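You operate a simulated robot arm through the tools that you are given. There is no shell and no other tool.

You are at the controls of a simulated robot arm. One attempt, no reset.

TASK
Chalk the clamped block teal, then swap it for the one with the green top.
Fine: put the chalk back; the block with the purple top goes on the ribbed plate; clamp the new one, unchalked; the third block stays. Set down upright: teal chalk with blue band. A coat counts when it lies all over at full strength: go over it till it gets no stronger.

The check looks at the end state, three seconds after you hand in, the way a careful person would. Anything else that was tipped, shoved, dropped, spilled or broken makes it a failure.

THE ROBOT
A 7-joint arm with a fingered hand, fixed in place. Base frame: the origin is on the floor under the middle of its stand, x ahead of it, y to its left, z up. Readings come in m, degrees, newtons and seconds.
With the tool pointing down near the work surface it reaches from about 0.22 to 0.76 m from the base axis. Its first joint turns from -166.0 to 166.0 degrees. Payload 4 kg.
The tool frame sits at the grasp point between the pads (the TCP): z along the fingers, y along the line on which they close. The tips reach 0.028 m beyond it. The gripper opens to 0.168 m; its body begins 0.079 m behind the TCP. The gripper is a hand of 4 fingers: y runs from the thumb to the fingers, the wrist lies at [0, 0, -0.249] in the tool frame.
Orientation is that of the tool frame in the base frame, as [roll, pitch, yaw] about the fixed x, y, z axes, in that order (R = Rz(yaw) Ry(pitch) Rx(roll)). With the fingers straight down and closing along the base's y, the tool's x points along the base's -x, its y along +y and its z along -z.

THE INTERFACE
- The arm moves only by the tool apply_moves. Its arguments are lists of equal length, an entry for each row: "dp": the shift along the base's x, y, z in m, a list of three; "rotation": the turn, a rotation vector about the base's x, y, z in degrees, a list of three. In form: {"dp": [[dx, dy, dz], ...], "rotation": [[ax, ay, az], ...]}. A call has 1 to 20 rows; each row is the pose to reach, as a shift and turn from the pose commanded when the call began. A row lasts 0.2 s, in which the tool goes at most 0.05 m and 8.6 degrees; a call with a longer step from one row to the next is refused whole. Where a pose cannot be reached the arm comes as near as it can. A force on the tool above 70 N (or 10 N above the force at the start of the call, whichever is more), or a blocked arm, ends the call early, and 0.2 s more pass. In this call time passes only in rows, and 0.2 s behind the last. The reply holds the time, the measured pose of the TCP, the force on the tool along the base axes, the opening and the grip force, in the units named above and with some noise, with the torque about the TCP (base axes, N m) and any sound that the robot's microphone picked up, and new pictures: "show" is both (left out), scene, wrist or none.
- Cameras (640 x 400 px; columns grow to the right, rows downward): "scene" is fixed at [0.22, 0.4979, 1.4227]; the picture's right is [-0.85, -0.53, 0.00], its down [-0.27, 0.43, -0.86] and it looks along [0.45, -0.73, -0.51] (base axes); focal length 346 px, centre (320, 200). "wrist" rides on the gripper at [0.06, -0.06, -0.11] in the tool frame; the picture's right is [0.71, 0.71, 0.00], its down [-0.56, 0.56, -0.61] and it looks along [-0.43, 0.43, 0.79] (tool axes); focal length 265 px, centre (320, 200). There is no depth. A picture from a camera that has moved, and an enlarged one, comes with that camera's place and axes in the base frame and with its lens.
- move_column(by): slides the trunk up (or, below 0, down) by that many m; the arm rides with it, the base frame stays. It gives what a move gives, with no picture.
- move_fingers(finger1, finger2, finger3, thumb_bend): sets how far each is bent, from 0 (flat) to 1 (curled in); at 0.3 the hand is open as for a grip, at 0.7 the pads meet at the TCP. One left out holds its place. A second passes; each finger stops where it meets its share of the squeeze, and holds until it gets a number again. It is the only way to open and close the hand. It gives what a move gives, with no picture; readings hold the bend of each and the force on the fingers (four entries, about 0 where the hand has none), thumb and palm.
- enlarge(camera, box): a new picture of the part [left, top, right, bottom] of that camera's present view, enlarged. It takes no simulated time.
- finish_job(): hands the job in; it is judged then, once.

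Nothing tells you positions but the pictures and the camera data. Unless the task says otherwise, let go and move clear before handing in.

The tools are called as a command line: name --argument value ..., lists and objects as JSON in quotes. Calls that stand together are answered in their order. apply_moves: Moves the arm, as the interface text tells. Its arguments: {"type":"object","properties":{"dp":{"type":"array","items":{"type":"array","items":{"type":"number"}}},"rotation":{"type":"array","items":{"type":"array","items":{"type":"number"}}},"show":{"type":"string","enum":["both","scene","wrist","none"]}},"required":["dp","rotation"]} The other tools are called the same way: move_column (by) moves the trunk up or down; move_fingers (finger1, finger2, finger3, thumb_bend) moves the fingers one by one; enlarge (camera, box) takes an enlarged picture of a part of a camera's view; finish_job () hands the job in.

At the start:

```text
time_s: 0.0
position: [0.3741, -0.2628, 1.0949]
orientation: [-179.9, 0.0, 180.0]
ft_force: [-0.4, -0.5, -0.2]
moment: [0.03, 0.0, 0.06]
gripper_width: 0.1682
grasp_force: 0.1
shape: jaw
bend: [0.3, 0.3, 0.3, 0.3]
finger forces: [0.0, 0.1, 0.0, 0.0, 0.0, 0.0]
trunk travel left (down, up): [-0.525, 0.065]
```

scene: 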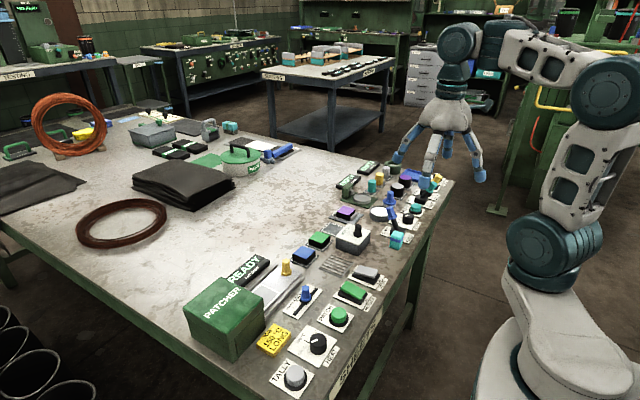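
wrist: 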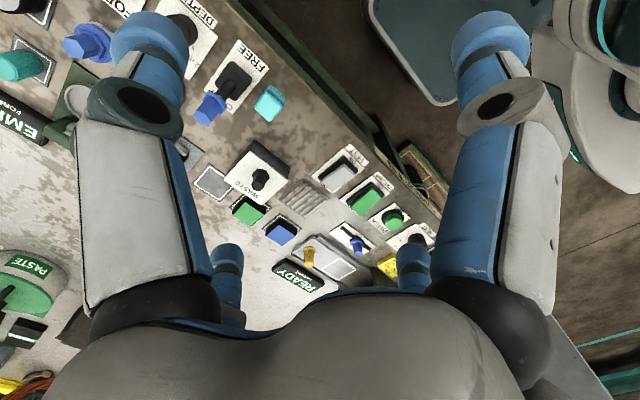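

I see a workbench crowded with switches, small blocks, pots and chalk-like items; I need a closer look before moving. I'll enlarge several parts of the scene view.

enlarge --camera "scene" --box '[320, 150, 460, 240]'

enlarge --camera "scene" --box '[240, 200, 400, 300]'

enlarge --camera "scene" --box '[170, 240, 410, 400]'

enlarge --camera "wrist" --box '[160, 80, 440, 300]'

```text
4.44 times, centred on (390, 195) of scene
camera zoom: at [0.22, 0.4979, 1.4227], right [-0.85, -0.53, 0.0], down [-0.27, 0.43, -0.86], along [0.45, -0.73, -0.51], focal length 1539 px, centre (9, 222)
```

zoom: 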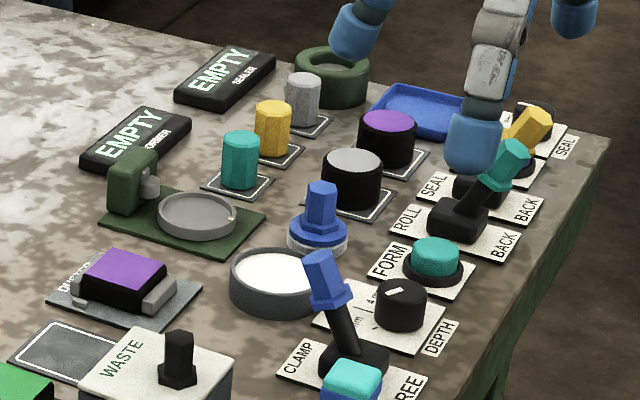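

```text
4.00 times, centred on (320, 250) of scene
camera zoom: at [0.22, 0.4979, 1.4227], right [-0.85, -0.53, 0.0], down [-0.27, 0.43, -0.86], along [0.45, -0.73, -0.51], focal length 1385 px, centre (320, 0)
```

zoom: 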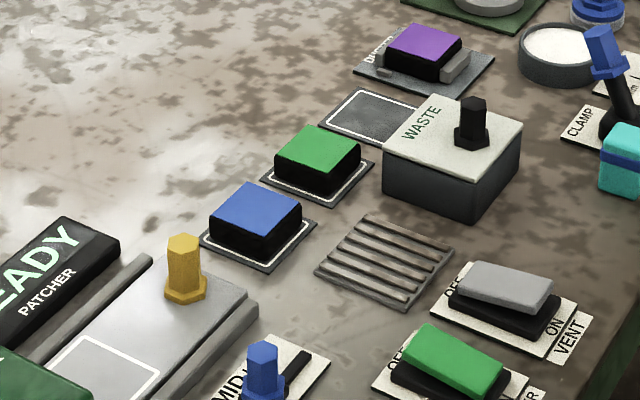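

```text
2.50 times, centred on (290, 320) of scene
camera zoom: at [0.22, 0.4979, 1.4227], right [-0.85, -0.53, 0.0], down [-0.27, 0.43, -0.86], along [0.45, -0.73, -0.51], focal length 866 px, centre (395, -100)
```

zoom: 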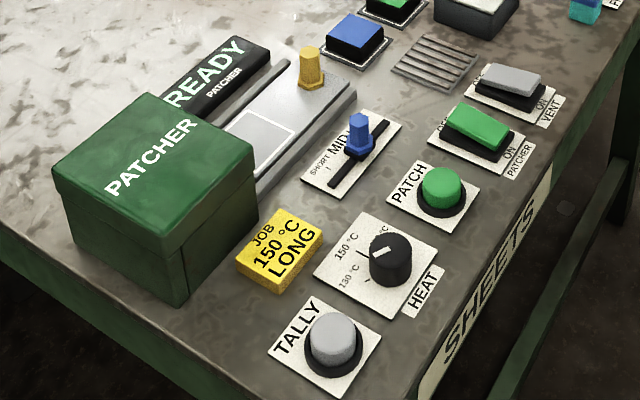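

```text
1.82 times, centred on (300, 190) of wrist
camera zoom: at [0.3132, -0.3219, 1.2041], right [-0.71, 0.71, 0.0], down [0.56, 0.56, 0.61], along [0.43, 0.43, -0.79], focal length 483 px, centre (356, 218)
```

zoom: 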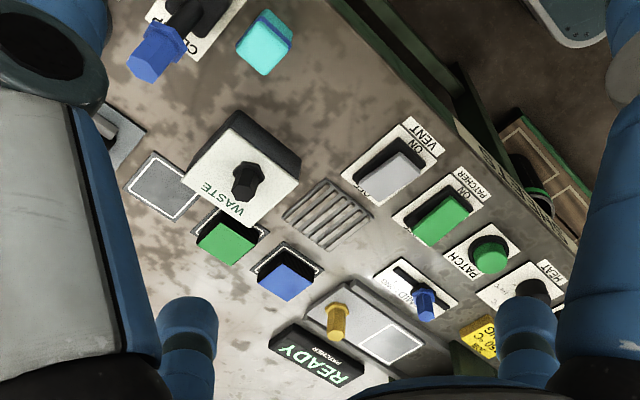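

The purple-topped block sits in a small clamp, green and blue ones stand on pads, the ribbed plate lies beside the WASTE box, and a teal piece with a blue band lies by the CLAMP lever. I'll zoom in further on these details.

enlarge --camera "scene" --box '[370, 210, 420, 255]'

enlarge --camera "scene" --box '[320, 195, 380, 240]'

enlarge --camera "scene" --box '[120, 100, 310, 200]'

enlarge --camera "scene" --box '[0, 100, 160, 200]'

enlarge --camera "wrist" --box '[180, 60, 300, 160]'

enlarge --camera "scene" --box '[380, 165, 460, 225]'

```text
8.89 times, centred on (395, 232) of scene
camera zoom: at [0.22, 0.4979, 1.4227], right [-0.85, -0.53, 0.0], down [-0.27, 0.43, -0.86], along [0.45, -0.73, -0.51], focal length 3078 px, centre (-347, -89)
```

zoom: 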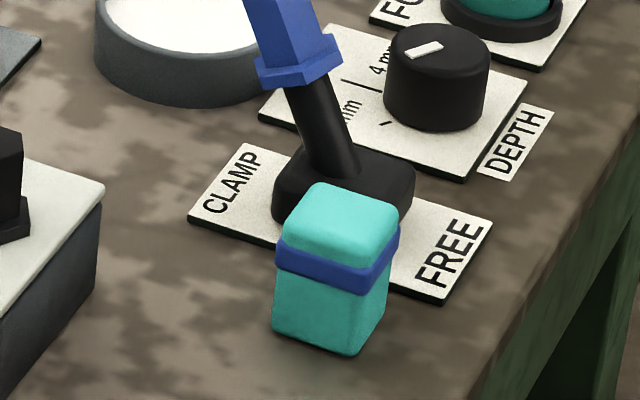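

```text
8.89 times, centred on (350, 218) of scene
camera zoom: at [0.22, 0.4979, 1.4227], right [-0.85, -0.53, 0.0], down [-0.27, 0.43, -0.86], along [0.45, -0.73, -0.51], focal length 3078 px, centre (53, 44)
```

zoom: 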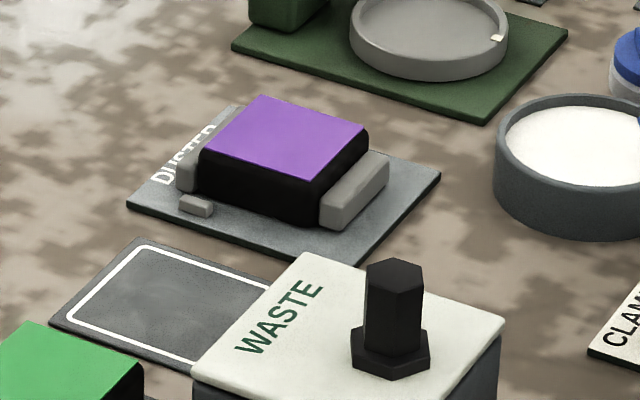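

```text
3.37 times, centred on (215, 150) of scene
camera zoom: at [0.22, 0.4979, 1.4227], right [-0.85, -0.53, 0.0], down [-0.27, 0.43, -0.86], along [0.45, -0.73, -0.51], focal length 1166 px, centre (674, 368)
```

zoom: 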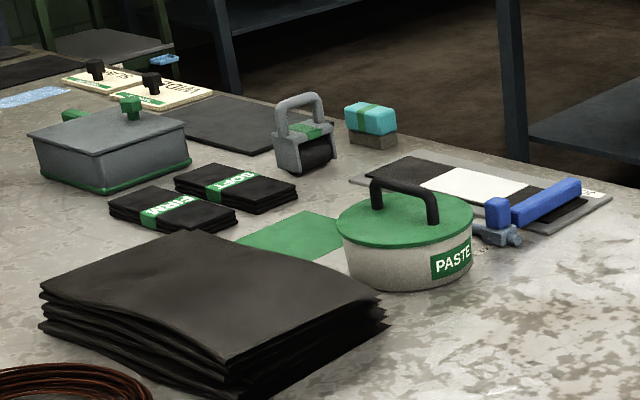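

```text
4.00 times, centred on (80, 150) of scene
camera zoom: at [0.22, 0.4979, 1.4227], right [-0.85, -0.53, 0.0], down [-0.27, 0.43, -0.86], along [0.45, -0.73, -0.51], focal length 1385 px, centre (1280, 400)
```

zoom: 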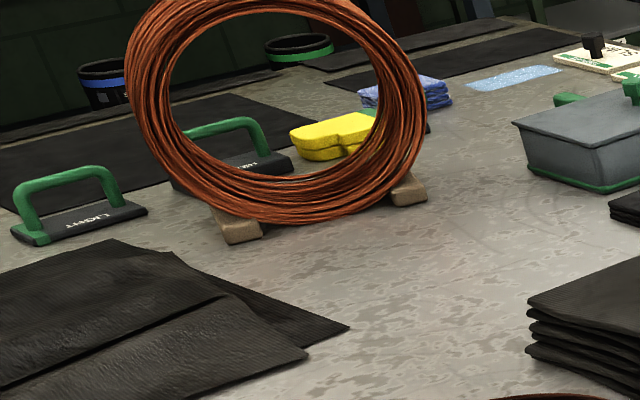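

```text
4.00 times, centred on (240, 110) of wrist
camera zoom: at [0.3132, -0.3219, 1.2041], right [-0.71, 0.71, 0.0], down [0.56, 0.56, 0.61], along [0.43, 0.43, -0.79], focal length 1062 px, centre (640, 560)
```

zoom: 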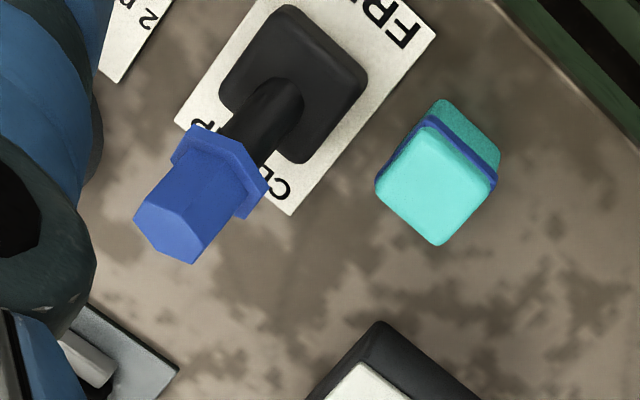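

```text
6.67 times, centred on (420, 195) of scene
camera zoom: at [0.22, 0.4979, 1.4227], right [-0.85, -0.53, 0.0], down [-0.27, 0.43, -0.86], along [0.45, -0.73, -0.51], focal length 2308 px, centre (-347, 233)
```

zoom: 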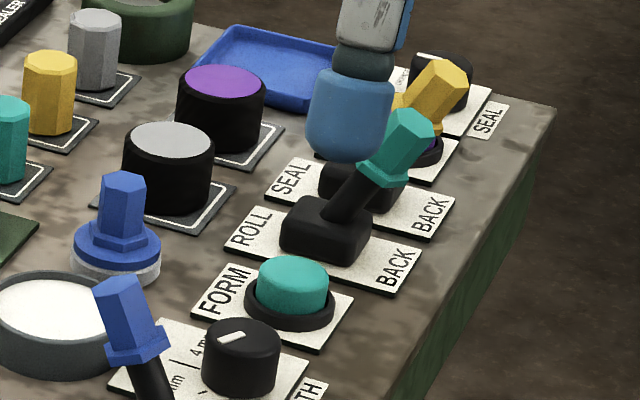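

The clamp (labelled DUSTER) holds the purple block at about (0.64, -0.35), the green block is near (0.64, -0.19), the ribbed plate near (0.56, -0.135), and the chalk stands near (0.45, -0.30) by the CLAMP/FREE lever. Next I'll move the hand, still high up, to get a second view of the clamp area.

apply_moves --dp '[[0.01, -0.045, 0.0], [0.02, -0.09, 0.0], [0.03, -0.135, 0.0], [0.04, -0.18, 0.0], [0.045, -0.2, 0.0]]' --rotation '[[0, 0, 0], [0, 0, 0], [0, 0, 0], [0, 0, 0], [0, 0, 0]]' --show "both"

```text
time_s: 1.2
position: [0.4198, -0.4642, 1.0925]
orientation: [-179.9, 0.0, -180.0]
ft_force: [-0.6, -0.1, -0.3]
moment: [0.02, 0.02, 0.0]
gripper_width: 0.1681
grasp_force: 0.1
shape: jaw
bend: [0.3, 0.3, 0.3, 0.3]
finger forces: [0.0, 0.0, 0.0, 0.0, 0.0, 0.0]
trunk travel left (down, up): [-0.525, 0.065]
camera wrist: at [0.3583, -0.5237, 1.2031], right [-0.71, 0.71, 0.0], down [0.56, 0.56, 0.61], along [0.43, 0.43, -0.79], focal length 265 px, centre (320, 200)
```

scene: 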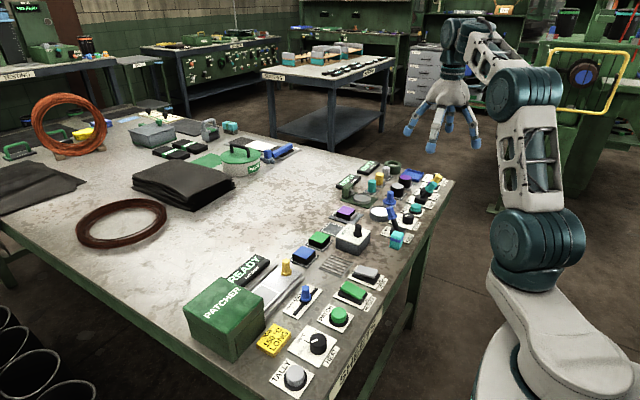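
wrist: 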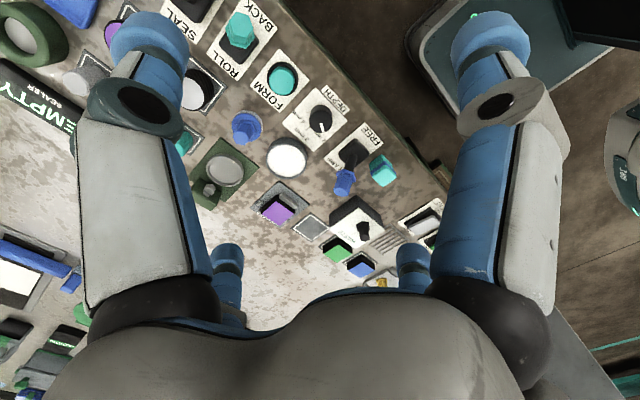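

The wrist view now shows the clamp, lever, chalk and all three blocks together. I'll enlarge it to triangulate against the scene camera.

enlarge --camera "wrist" --box '[240, 130, 400, 230]'

enlarge --camera "wrist" --box '[290, 190, 440, 290]'

enlarge --camera "scene" --box '[380, 155, 460, 210]'

```text
4.00 times, centred on (320, 180) of wrist
camera zoom: at [0.3583, -0.5237, 1.2031], right [-0.71, 0.71, 0.0], down [0.56, 0.56, 0.61], along [0.43, 0.43, -0.79], focal length 1062 px, centre (320, 280)
```

zoom: 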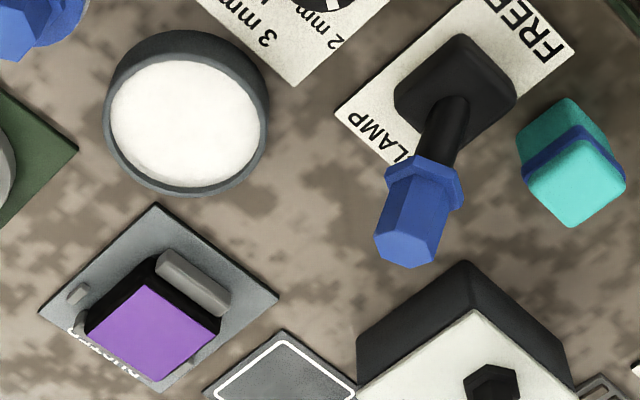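

```text
4.00 times, centred on (365, 240) of wrist
camera zoom: at [0.3583, -0.5237, 1.2031], right [-0.71, 0.71, 0.0], down [0.56, 0.56, 0.61], along [0.43, 0.43, -0.79], focal length 1062 px, centre (140, 40)
```

zoom: 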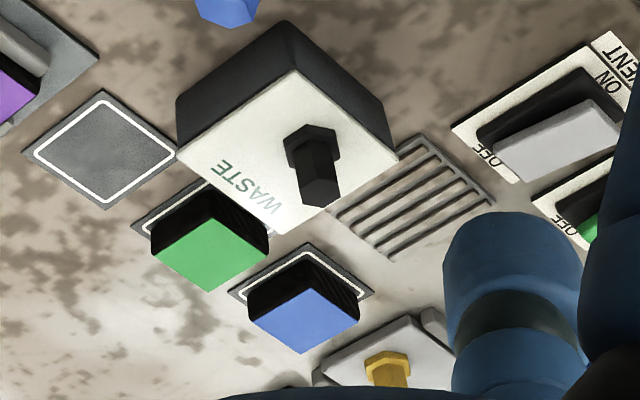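

```text
7.27 times, centred on (420, 182) of scene
camera zoom: at [0.22, 0.4979, 1.4227], right [-0.85, -0.53, 0.0], down [-0.27, 0.43, -0.86], along [0.45, -0.73, -0.51], focal length 2518 px, centre (-407, 327)
```

zoom: 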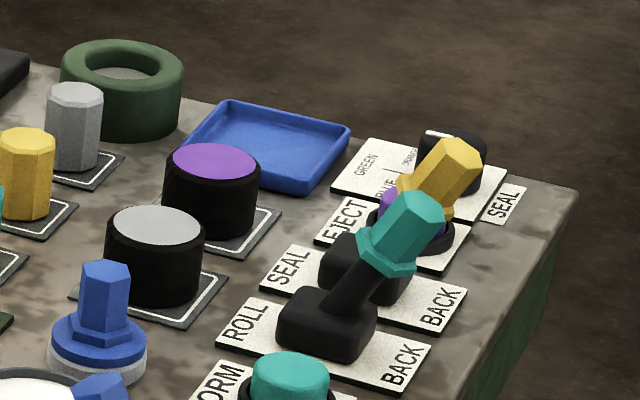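

The table top comes out at about z = 0.80 and the block tops at about 0.82; the chalk is about 4 cm tall at (0.448, -0.288). Before going near anything I'll find out how each finger moves.

move_fingers --finger1 0.0 --finger2 0.5 --finger3 0.0 --thumb_bend 0.5

enlarge --camera "scene" --box '[380, 70, 500, 160]'

enlarge --camera "wrist" --box '[0, 0, 640, 400]'

```text
time_s: 2.2
position: [0.4184, -0.4644, 1.0931]
orientation: [-179.9, -0.1, 180.0]
ft_force: [0.2, 0.5, -0.2]
moment: [-0.01, -0.01, -0.02]
gripper_width: 0.1242
grasp_force: 0.0
shape: fingers
bend: [0.0, 0.5, 0.0, 0.5]
finger forces: [0.1, 0.0, 0.0, 0.0, 0.1, 0.0]
trunk travel left (down, up): [-0.525, 0.065]
```

```text
4.44 times, centred on (440, 115) of scene
camera zoom: at [0.22, 0.4979, 1.4227], right [-0.85, -0.53, 0.0], down [-0.27, 0.43, -0.86], along [0.45, -0.73, -0.51], focal length 1539 px, centre (-213, 578)
```

zoom: 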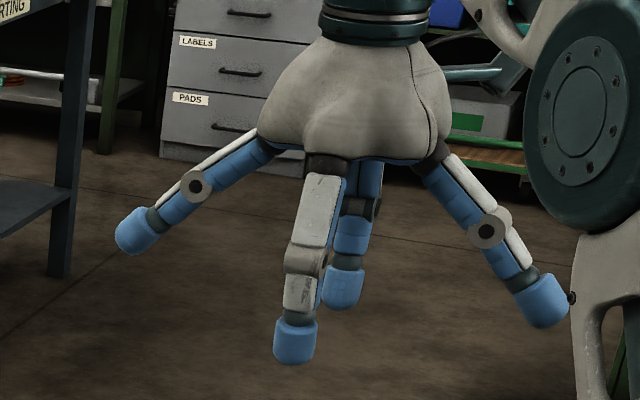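

```text
1.00 times, centred on (320, 200) of wrist (not enlarged: the box is as wide or as high as the picture)
camera zoom: at [0.3583, -0.5229, 1.2035], right [-0.71, 0.71, 0.0], down [0.56, 0.56, 0.61], along [0.43, 0.43, -0.79], focal length 265 px, centre (320, 200)
```

zoom: 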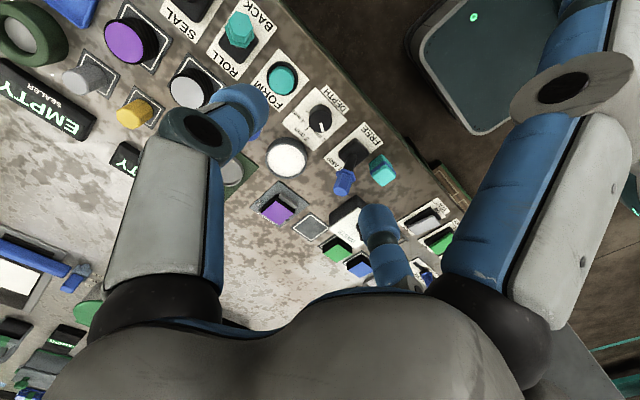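

At bend 0 the two side fingers splay sideways to about 12 cm radius, which could hit neighbours. I'll test curling them in fully instead.

move_fingers --finger1 1.0 --finger2 0.5 --finger3 1.0 --thumb_bend 0.5

enlarge --camera "scene" --box '[380, 70, 500, 160]'

enlarge --camera "wrist" --box '[0, 0, 640, 400]'

```text
time_s: 3.2
position: [0.4197, -0.4637, 1.093]
orientation: [-180.0, 0.0, -180.0]
ft_force: [0.3, -0.7, -0.5]
moment: [0.03, 0.03, -0.03]
gripper_width: 0.0381
grasp_force: 0.1
shape: fingers
bend: [0.73, 0.5, 0.73, 0.5]
finger forces: [0.1, 0.1, 0.1, 0.0, 0.1, 0.0]
trunk travel left (down, up): [-0.525, 0.065]
```

```text
4.44 times, centred on (440, 115) of scene
camera zoom: at [0.22, 0.4979, 1.4227], right [-0.85, -0.53, 0.0], down [-0.27, 0.43, -0.86], along [0.45, -0.73, -0.51], focal length 1539 px, centre (-213, 578)
```

zoom: 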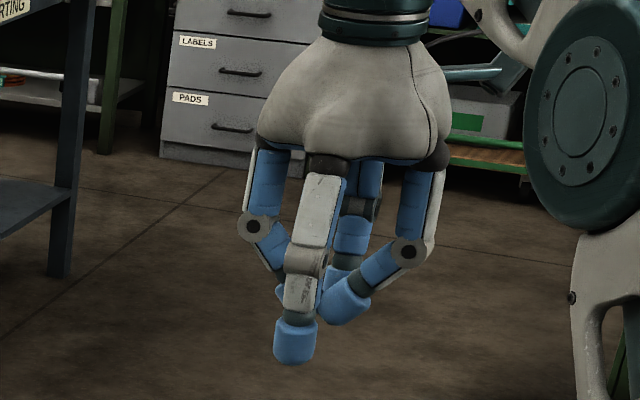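

```text
1.00 times, centred on (320, 200) of wrist (not enlarged: the box is as wide or as high as the picture)
camera zoom: at [0.3583, -0.5229, 1.2035], right [-0.71, 0.71, 0.0], down [0.56, 0.56, 0.61], along [0.43, 0.43, -0.79], focal length 265 px, centre (320, 200)
```

zoom: 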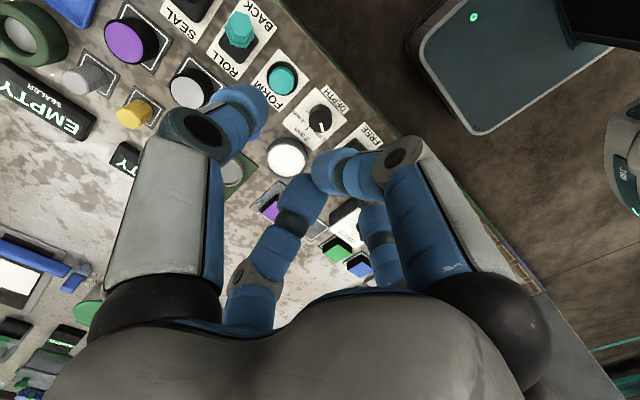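

Bend 0.7 brings the pads together, and side fingers can be parked flat (0) or curled. I'll now set a narrow pinch (thumb and finger 2), park the side fingers flat, and swing over the chalk with the hand turned so it closes along x.

move_fingers --finger1 0.0 --finger2 0.55 --finger3 0.0 --thumb_bend 0.55

apply_moves --dp '[[0.0025, 0.015, 0.0], [0.005, 0.03, 0.0], [0.0075, 0.045, 0.0], [0.01, 0.06, 0.0], [0.0125, 0.075, -0.01], [0.015, 0.09, -0.02], [0.0175, 0.105, -0.03], [0.02, 0.12, -0.04], [0.0225, 0.135, -0.05], [0.025, 0.15, -0.06], [0.0275, 0.165, -0.07], [0.0285, 0.176, -0.08]]' --rotation '[[0, 0, -7.5], [0, 0, -15], [0, 0, -22.5], [0, 0, -30], [0, 0, -37.5], [0, 0, -45], [0, 0, -52.5], [0, 0, -60], [0, 0, -67.5], [0, 0, -75], [0, 0, -82.5], [0, 0, -90]]' --show "both"

```text
time_s: 4.2
position: [0.418, -0.4636, 1.0927]
orientation: [-179.9, 0.0, -180.0]
ft_force: [-0.2, -0.1, 0.5]
moment: [-0.01, 0.01, 0.02]
gripper_width: 0.1207
grasp_force: 0.2
shape: fingers
bend: [0.0, 0.55, 0.0, 0.55]
finger forces: [0.0, 0.0, 0.1, 0.0, 0.0, 0.0]
trunk travel left (down, up): [-0.525, 0.065]
```

```text
time_s: 6.8
position: [0.4469, -0.2864, 1.0143]
orientation: [-179.9, 0.0, 89.9]
ft_force: [-0.3, 0.2, -0.4]
moment: [-0.02, 0.0, -0.01]
gripper_width: 0.1207
grasp_force: 0.0
shape: fingers
bend: [0.0, 0.55, 0.0, 0.55]
finger forces: [0.0, 0.0, 0.1, 0.0, 0.1, 0.0]
trunk travel left (down, up): [-0.525, 0.065]
camera wrist: at [0.3868, -0.2248, 1.1249], right [0.71, 0.71, 0.0], down [0.56, -0.56, 0.61], along [0.43, -0.44, -0.79], focal length 265 px, centre (320, 200)
```

scene: 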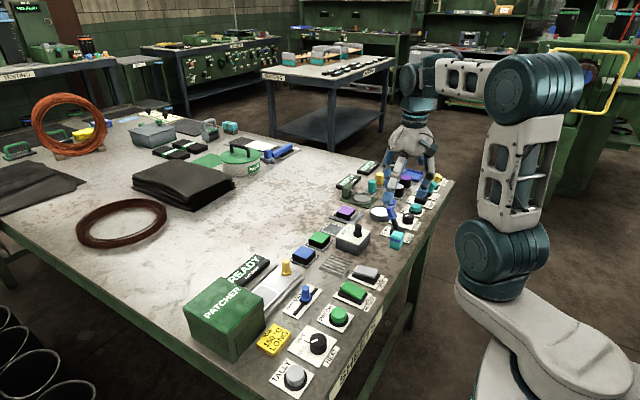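
wrist: 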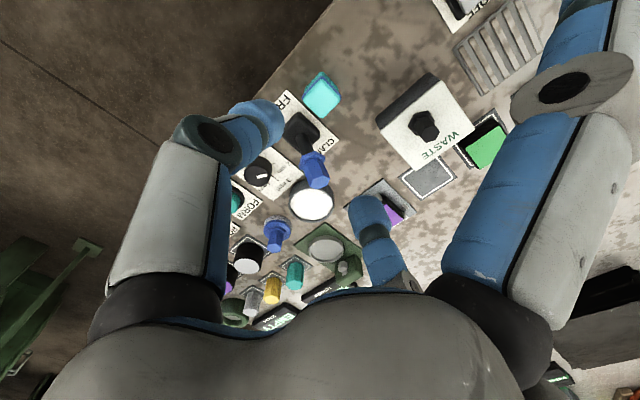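

The hand is above the chalk with the pinch axis along x. I'll enlarge this view to refine positions of chalk, lever, box and blocks.

enlarge --camera "wrist" --box '[260, 50, 420, 150]'

enlarge --camera "wrist" --box '[360, 60, 520, 160]'

enlarge --camera "wrist" --box '[270, 130, 430, 230]'

enlarge --camera "wrist" --box '[430, 0, 570, 90]'

enlarge --camera "scene" --box '[340, 110, 460, 260]'

```text
4.00 times, centred on (340, 100) of wrist
camera zoom: at [0.3868, -0.2248, 1.1249], right [0.71, 0.71, 0.0], down [0.56, -0.56, 0.61], along [0.43, -0.44, -0.79], focal length 1062 px, centre (240, 600)
```

zoom: 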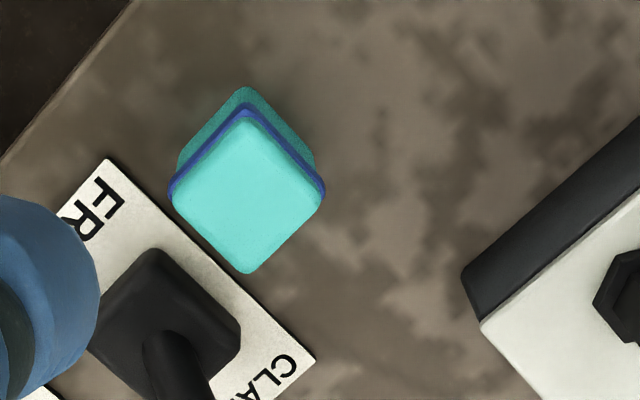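

```text
4.00 times, centred on (440, 110) of wrist
camera zoom: at [0.3868, -0.2248, 1.1249], right [0.71, 0.71, 0.0], down [0.56, -0.56, 0.61], along [0.43, -0.44, -0.79], focal length 1062 px, centre (-160, 560)
```

zoom: 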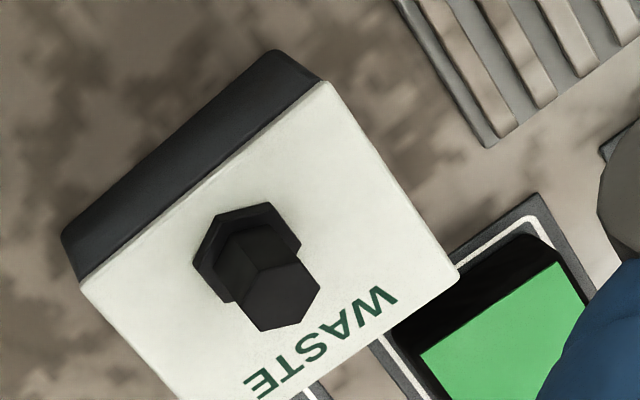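

```text
4.00 times, centred on (350, 180) of wrist
camera zoom: at [0.3868, -0.2248, 1.1249], right [0.71, 0.71, 0.0], down [0.56, -0.56, 0.61], along [0.43, -0.44, -0.79], focal length 1062 px, centre (200, 280)
```

zoom: 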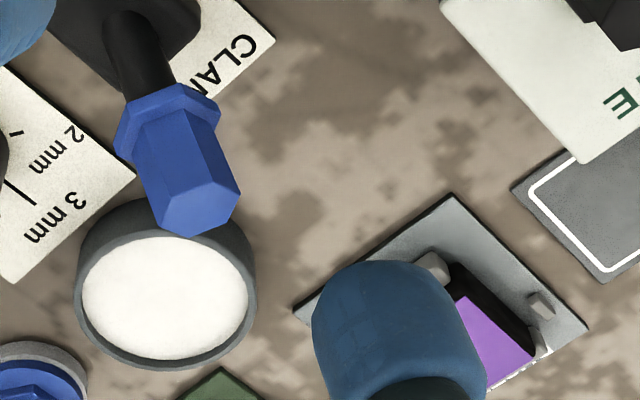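

```text
4.44 times, centred on (500, 45) of wrist
camera zoom: at [0.3868, -0.2248, 1.1249], right [0.71, 0.71, 0.0], down [0.56, -0.56, 0.61], along [0.43, -0.44, -0.79], focal length 1180 px, centre (-480, 889)
```

zoom: 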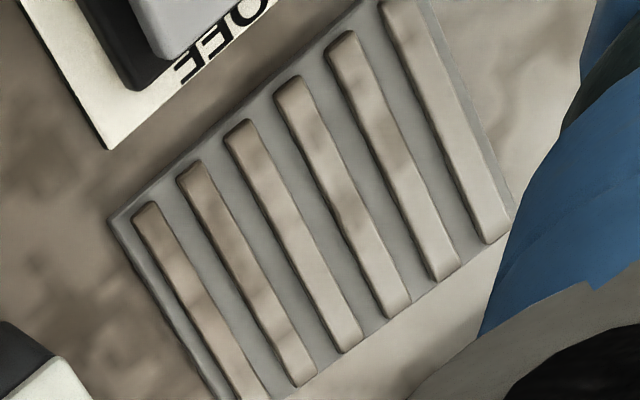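

```text
2.67 times, centred on (400, 185) of scene
camera zoom: at [0.22, 0.4979, 1.4227], right [-0.85, -0.53, 0.0], down [-0.27, 0.43, -0.86], along [0.45, -0.73, -0.51], focal length 923 px, centre (107, 240)
```

zoom: 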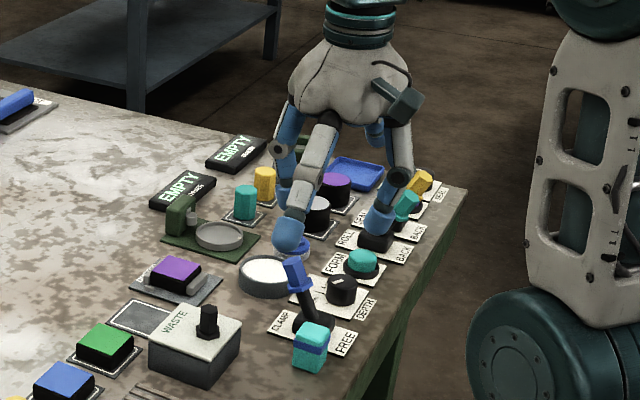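

The chalk is about 28 mm square, top at z ≈ 0.843, centred near (0.447, -0.285), well aligned with the axes. I'll lower to z ≈ 0.90 with a slight tilt that lifts the -y side finger over the knobs, and look again.

apply_moves --dp '[[0, 0.001, -0.03], [0, 0.001, -0.06], [0, 0.001, -0.09], [0, 0.001, -0.112]]' --rotation '[[-2, 0, 0], [-4, 0, 0], [-6, 0, 0], [-6, 0, 0]]' --show "both"

enlarge --camera "scene" --box '[360, 170, 440, 250]'

enlarge --camera "wrist" --box '[180, 20, 460, 200]'

```text
time_s: 7.8
position: [0.4474, -0.286, 0.9013]
orientation: [-179.9, 6.0, 90.1]
ft_force: [-0.2, -0.3, -0.2]
moment: [0.02, 0.03, -0.04]
gripper_width: 0.1209
grasp_force: 0.0
shape: fingers
bend: [0.0, 0.55, 0.0, 0.55]
finger forces: [0.0, 0.1, 0.0, 0.0, 0.0, 0.0]
trunk travel left (down, up): [-0.525, 0.065]
camera wrist: at [0.3867, -0.214, 1.0049], right [0.71, 0.7, -0.08], down [0.56, -0.49, 0.67], along [0.43, -0.51, -0.74], focal length 265 px, centre (320, 200)
```

scene: 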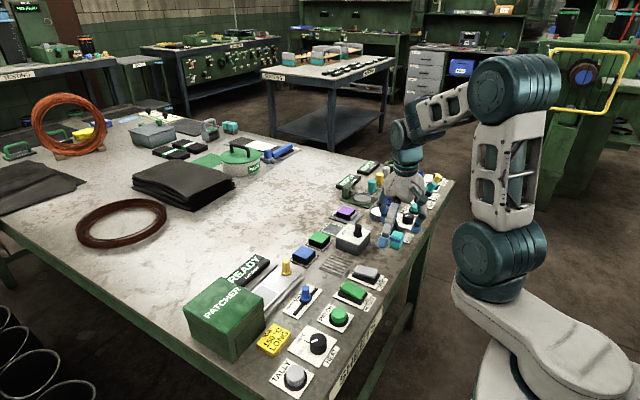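
wrist: 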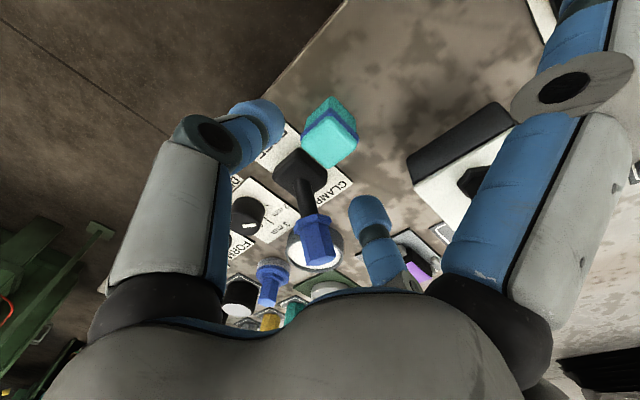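

```text
5.00 times, centred on (400, 210) of scene
camera zoom: at [0.22, 0.4979, 1.4227], right [-0.85, -0.53, 0.0], down [-0.27, 0.43, -0.86], along [0.45, -0.73, -0.51], focal length 1731 px, centre (-80, 150)
```

zoom: 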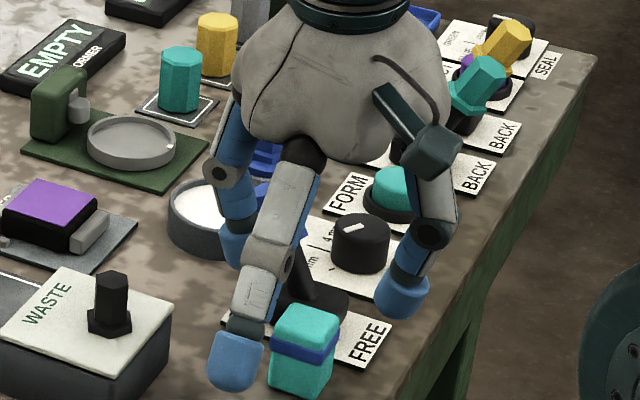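

```text
2.22 times, centred on (320, 110) of wrist
camera zoom: at [0.3867, -0.214, 1.0049], right [0.71, 0.7, -0.08], down [0.56, -0.49, 0.67], along [0.43, -0.51, -0.74], focal length 590 px, centre (320, 400)
```

zoom: 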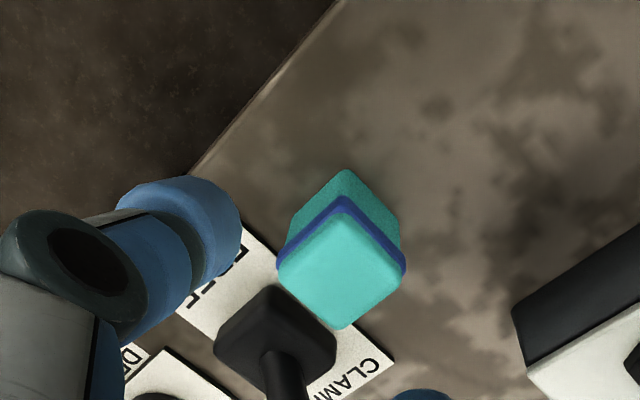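

The hand is centred over the chalk and the geometry matches my finger model. Next I descend around it, checking force.

apply_moves --dp '[[0, 0.003, -0.02], [0, 0.003, -0.04], [0, 0.003, -0.056]]' --rotation '[[0, 0, 0], [0, 0, 0], [0, 0, 0]]' --show "both"

enlarge --camera "scene" --box '[360, 190, 430, 260]'

enlarge --camera "wrist" --box '[180, 20, 460, 200]'

```text
time_s: 8.6
position: [0.4476, -0.2843, 0.8459]
orientation: [-179.9, 6.0, 90.1]
ft_force: [-0.1, 0.0, -0.4]
moment: [0.0, 0.01, 0.01]
gripper_width: 0.1206
grasp_force: 0.0
shape: fingers
bend: [0.0, 0.55, 0.0, 0.55]
finger forces: [0.0, 0.0, 0.0, 0.1, 0.1, 0.0]
trunk travel left (down, up): [-0.525, 0.065]
camera wrist: at [0.3863, -0.2108, 0.9493], right [0.71, 0.7, -0.08], down [0.56, -0.49, 0.67], along [0.43, -0.51, -0.74], focal length 265 px, centre (320, 200)
```

scene: 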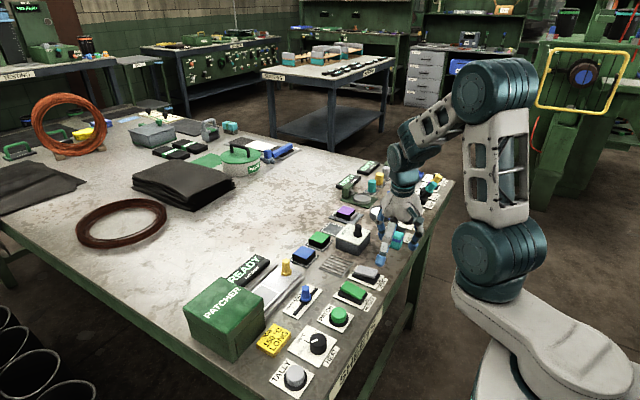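
wrist: 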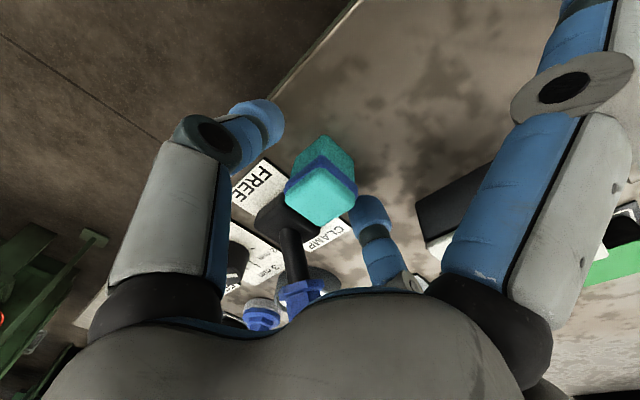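

```text
5.71 times, centred on (395, 225) of scene
camera zoom: at [0.22, 0.4979, 1.4227], right [-0.85, -0.53, 0.0], down [-0.27, 0.43, -0.86], along [0.45, -0.73, -0.51], focal length 1978 px, centre (-109, 57)
```

zoom: 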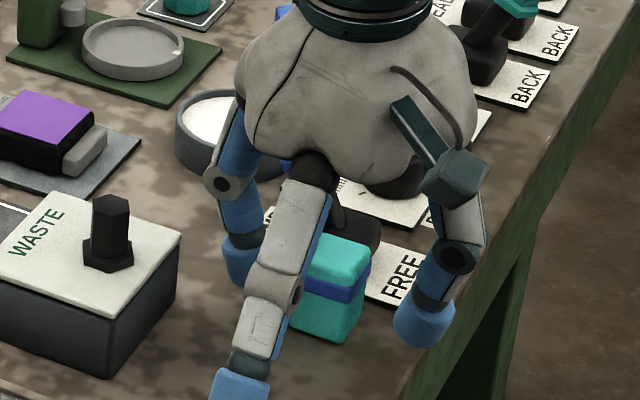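

```text
2.22 times, centred on (320, 110) of wrist
camera zoom: at [0.3863, -0.2108, 0.9493], right [0.71, 0.7, -0.08], down [0.56, -0.49, 0.67], along [0.43, -0.51, -0.74], focal length 590 px, centre (320, 400)
```

zoom: 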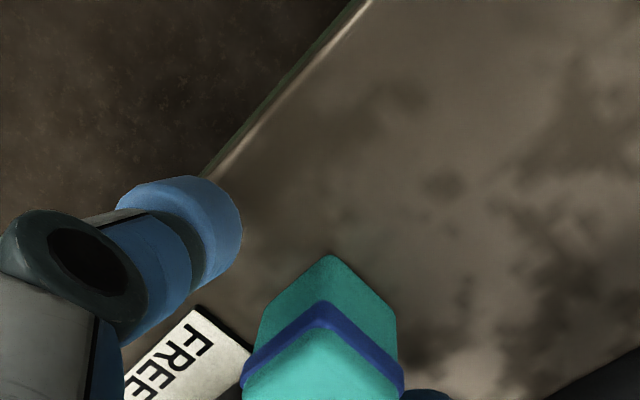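

The fingers straddle the chalk with no contact force. I'll drop 4 mm more and close thumb and finger 2 on it.

apply_moves --dp '[[0, 0, -0.004]]' --rotation '[[0, 0, 0]]' --show "none"

move_fingers --finger2 0.75 --thumb_bend 0.75

enlarge --camera "wrist" --box '[180, 20, 460, 240]'

enlarge --camera "scene" --box '[360, 190, 430, 260]'

```text
time_s: 9.0
position: [0.4481, -0.2823, 0.842]
orientation: [-179.9, 6.0, 90.0]
ft_force: [0.1, -0.4, 0.7]
moment: [-0.01, -0.01, 0.02]
gripper_width: 0.1206
grasp_force: 0.0
shape: fingers
bend: [0.0, 0.55, 0.0, 0.55]
finger forces: [0.1, 0.1, 0.1, 0.0, 0.0, 0.1]
trunk travel left (down, up): [-0.525, 0.065]
```

```text
time_s: 10.0
position: [0.4469, -0.2828, 0.8428]
orientation: [-179.9, 6.0, 90.0]
ft_force: [-1.3, 0.4, 3.5]
moment: [-0.02, -0.01, 0.01]
gripper_width: 0.1138
grasp_force: 11.2
shape: fingers
bend: [0.0, 0.6, 0.0, 0.67]
finger forces: [0.1, 10.3, 0.1, 0.0, 12.4, 0.0]
trunk travel left (down, up): [-0.525, 0.065]
```

```text
1.82 times, centred on (320, 130) of wrist
camera zoom: at [0.3863, -0.2106, 0.9456], right [0.71, 0.7, -0.08], down [0.56, -0.49, 0.67], along [0.43, -0.51, -0.74], focal length 483 px, centre (320, 327)
```

zoom: 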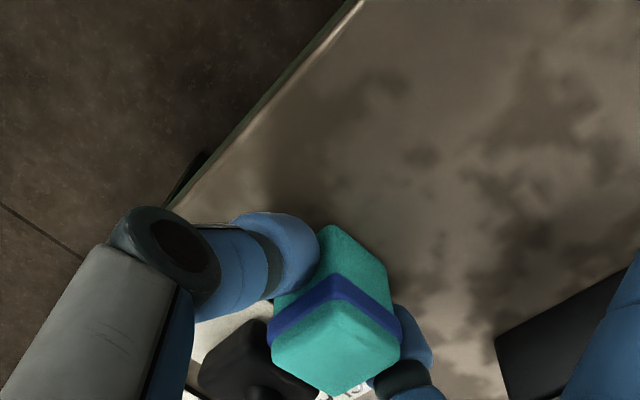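

```text
5.71 times, centred on (395, 225) of scene
camera zoom: at [0.22, 0.4979, 1.4227], right [-0.85, -0.53, 0.0], down [-0.27, 0.43, -0.86], along [0.45, -0.73, -0.51], focal length 1978 px, centre (-109, 57)
```

zoom: 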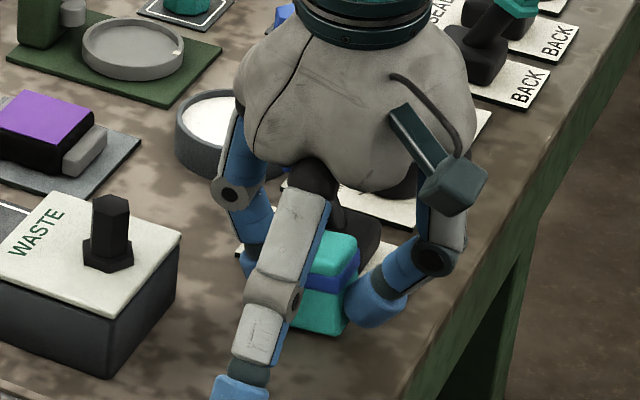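

The chalk is pinched with about 11 N from each side. I'll lift it straight up and check it hangs upright.

apply_moves --dp '[[0, 0, 0.01], [0, 0, 0.03], [0, 0, 0.06], [0, 0, 0.1]]' --rotation '[[0, 0, 0], [0, 0, 0], [0, 0, 0], [0, 0, 0]]' --show "both"

enlarge --camera "scene" --box '[360, 160, 430, 230]'

enlarge --camera "wrist" --box '[180, 20, 460, 240]'

```text
time_s: 11.0
position: [0.449, -0.2823, 0.9418]
orientation: [-179.8, 5.9, 90.0]
ft_force: [0.0, 0.5, 0.3]
moment: [0.03, 0.03, -0.01]
gripper_width: 0.1134
grasp_force: 11.5
shape: fingers
bend: [0.0, 0.6, 0.0, 0.68]
finger forces: [0.0, 10.6, 0.1, 0.0, 10.5, 0.0]
trunk travel left (down, up): [-0.525, 0.065]
camera wrist: at [0.3886, -0.2093, 1.0462], right [0.71, 0.7, -0.08], down [0.56, -0.49, 0.67], along [0.43, -0.51, -0.74], focal length 265 px, centre (320, 200)
```

scene: 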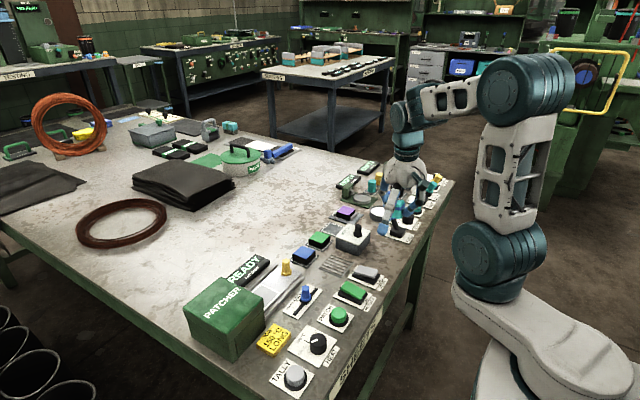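
wrist: 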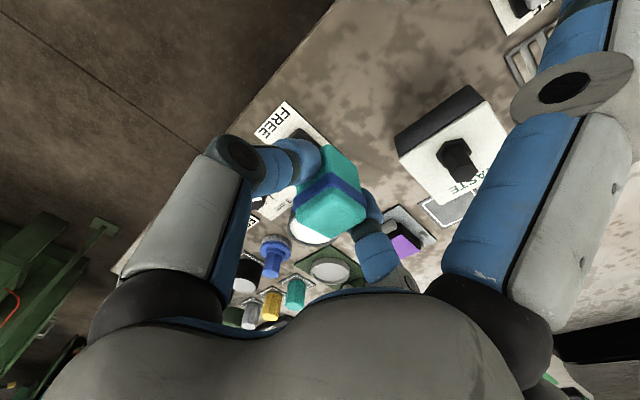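

```text
5.71 times, centred on (395, 195) of scene
camera zoom: at [0.22, 0.4979, 1.4227], right [-0.85, -0.53, 0.0], down [-0.27, 0.43, -0.86], along [0.45, -0.73, -0.51], focal length 1978 px, centre (-109, 229)
```

zoom: 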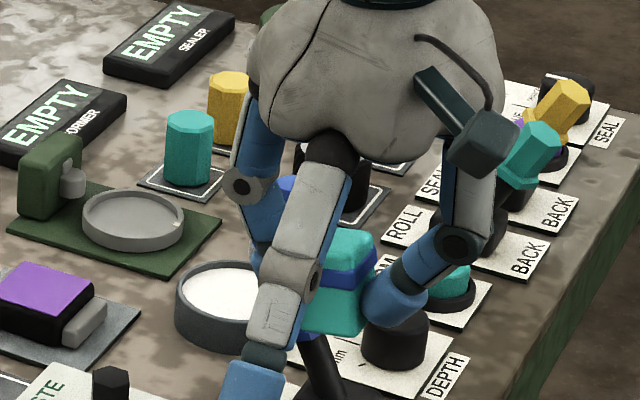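

```text
1.82 times, centred on (320, 130) of wrist
camera zoom: at [0.3886, -0.2093, 1.0462], right [0.71, 0.7, -0.08], down [0.56, -0.49, 0.67], along [0.43, -0.51, -0.74], focal length 483 px, centre (320, 327)
```

zoom: 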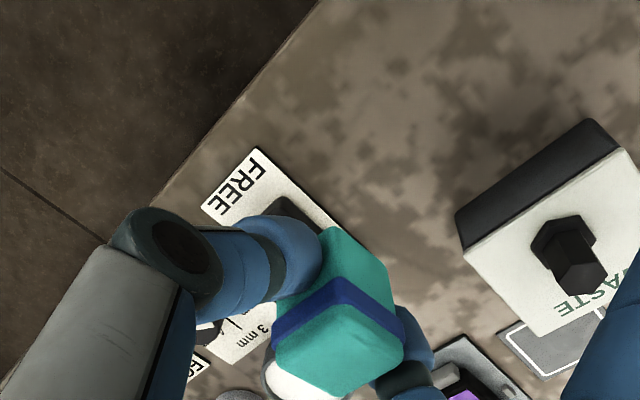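

The chalk hangs upright in the pinch. To steady it for rubbing I'll bring the two side fingers gently against it while it is in clear air.

move_fingers --finger1 0.58 --finger3 0.58

enlarge --camera "wrist" --box '[180, 20, 460, 240]'

enlarge --camera "scene" --box '[360, 160, 430, 230]'

```text
time_s: 12.0
position: [0.4495, -0.281, 0.9425]
orientation: [-179.9, 6.0, 90.0]
ft_force: [-0.5, 0.1, -1.0]
moment: [0.0, 0.01, -0.01]
gripper_width: 0.024
grasp_force: 10.6
shape: fingers
bend: [0.57, 0.6, 0.57, 0.68]
finger forces: [0.0, 10.7, 0.1, 0.0, 10.5, 0.1]
trunk travel left (down, up): [-0.525, 0.065]
```

```text
1.82 times, centred on (320, 130) of wrist
camera zoom: at [0.3888, -0.2095, 1.0458], right [0.71, 0.7, -0.08], down [0.56, -0.49, 0.67], along [0.43, -0.51, -0.74], focal length 483 px, centre (320, 327)
```

zoom: 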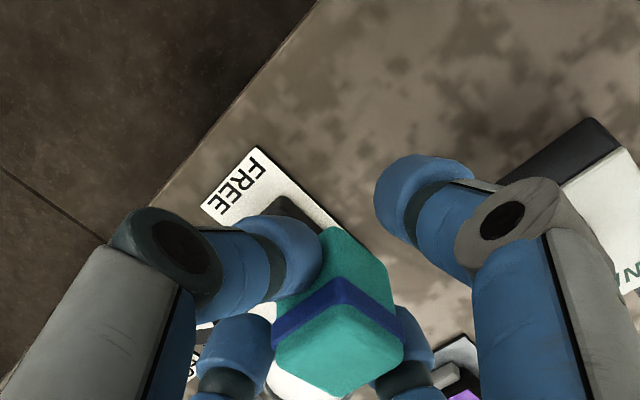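

```text
5.71 times, centred on (395, 195) of scene
camera zoom: at [0.22, 0.4979, 1.4227], right [-0.85, -0.53, 0.0], down [-0.27, 0.43, -0.86], along [0.45, -0.73, -0.51], focal length 1978 px, centre (-109, 229)
```

zoom: 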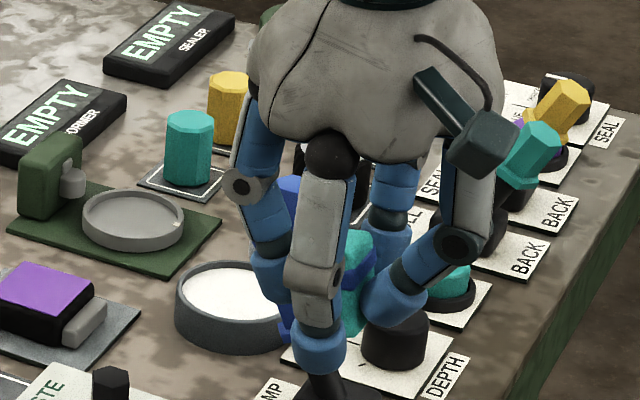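

The side fingers are close but not touching. I'll close them a little more until they just meet the chalk.

move_fingers --finger1 0.64 --finger3 0.64

enlarge --camera "wrist" --box '[180, 20, 460, 240]'

```text
time_s: 13.0
position: [0.4495, -0.2828, 0.9416]
orientation: [-179.9, 6.1, 89.9]
ft_force: [-0.2, 0.2, 0.0]
moment: [0.03, 0.01, 0.02]
gripper_width: 0.0111
grasp_force: 11.2
shape: fingers
bend: [0.63, 0.6, 0.62, 0.68]
finger forces: [0.4, 10.6, 1.4, 0.1, 10.6, 0.1]
trunk travel left (down, up): [-0.525, 0.065]
```

```text
1.82 times, centred on (320, 130) of wrist
camera zoom: at [0.3889, -0.2095, 1.0458], right [0.71, 0.7, -0.08], down [0.56, -0.49, 0.67], along [0.43, -0.51, -0.74], focal length 483 px, centre (320, 327)
```

zoom: 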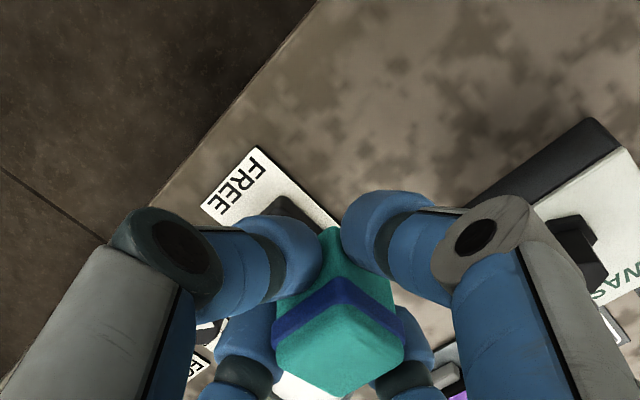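

Both side fingers touch lightly. A touch more closing, then I'll carry the chalk above the clamp.

move_fingers --finger1 0.66 --finger3 0.66

apply_moves --dp '[[0.02, -0.005, 0.01], [0.06, -0.015, 0.01], [0.1, -0.03, 0.01], [0.14, -0.05, 0.01], [0.175, -0.064, 0.01], [0.19, -0.0685, 0.0]]' --rotation '[[0, 0, 0], [0, 0, 0], [0, 0, 0], [0, 0, 0], [0, 0, 0], [0, 0, 0]]' --show "both"

enlarge --camera "scene" --box '[310, 150, 400, 230]'

enlarge --camera "wrist" --box '[180, 20, 460, 240]'

```text
time_s: 14.0
position: [0.4498, -0.2825, 0.9421]
orientation: [-179.9, 6.0, 90.1]
ft_force: [-0.3, 0.4, 0.4]
moment: [-0.02, 0.02, 0.01]
gripper_width: 0.0104
grasp_force: 13.2
shape: fingers
bend: [0.64, 0.6, 0.63, 0.68]
finger forces: [2.0, 10.6, 3.3, 0.0, 10.7, 0.0]
trunk travel left (down, up): [-0.525, 0.065]
```

```text
time_s: 15.4
position: [0.6378, -0.3507, 0.941]
orientation: [-179.7, 6.0, 90.0]
ft_force: [0.3, 0.2, -0.8]
moment: [0.0, 0.01, -0.01]
gripper_width: 0.0107
grasp_force: 13.3
shape: fingers
bend: [0.64, 0.6, 0.63, 0.68]
finger forces: [1.9, 10.5, 3.1, 0.0, 10.7, 0.0]
trunk travel left (down, up): [-0.525, 0.065]
camera wrist: at [0.5774, -0.2779, 1.0447], right [0.71, 0.7, -0.08], down [0.56, -0.49, 0.67], along [0.43, -0.51, -0.74], focal length 265 px, centre (320, 200)
```

scene: 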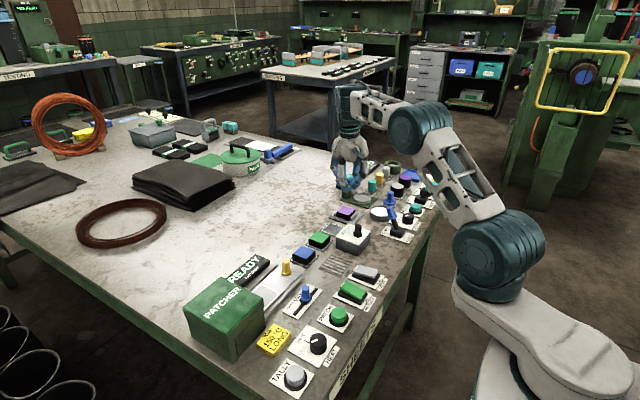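
wrist: 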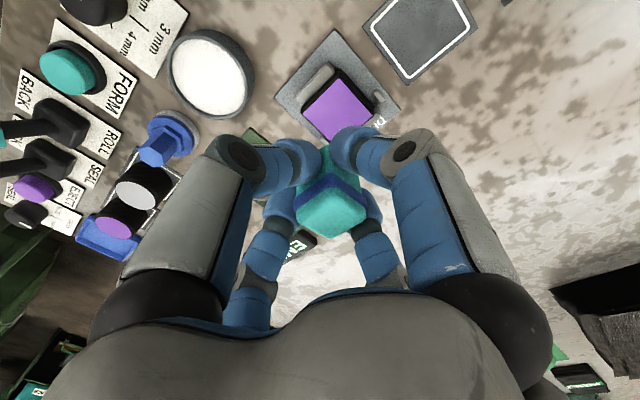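

```text
5.00 times, centred on (355, 190) of scene
camera zoom: at [0.22, 0.4979, 1.4227], right [-0.85, -0.53, 0.0], down [-0.27, 0.43, -0.86], along [0.45, -0.73, -0.51], focal length 1731 px, centre (145, 250)
```

zoom: 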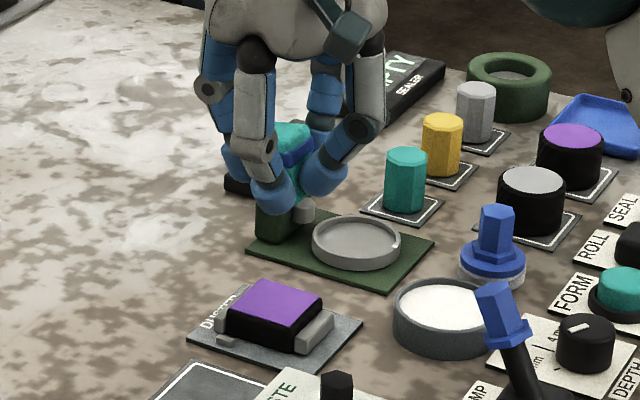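

```text
1.82 times, centred on (320, 130) of wrist
camera zoom: at [0.5774, -0.2779, 1.0447], right [0.71, 0.7, -0.08], down [0.56, -0.49, 0.67], along [0.43, -0.51, -0.74], focal length 483 px, centre (320, 327)
```

zoom: 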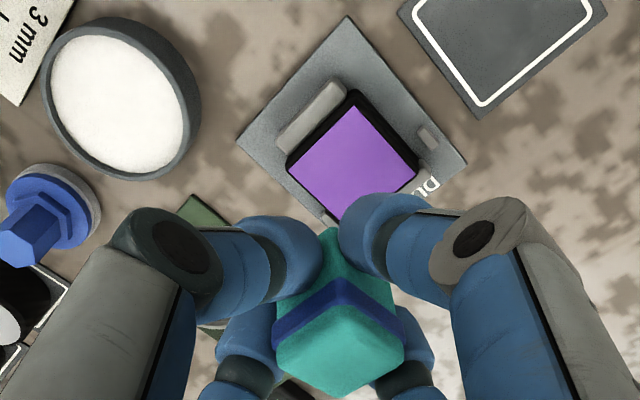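

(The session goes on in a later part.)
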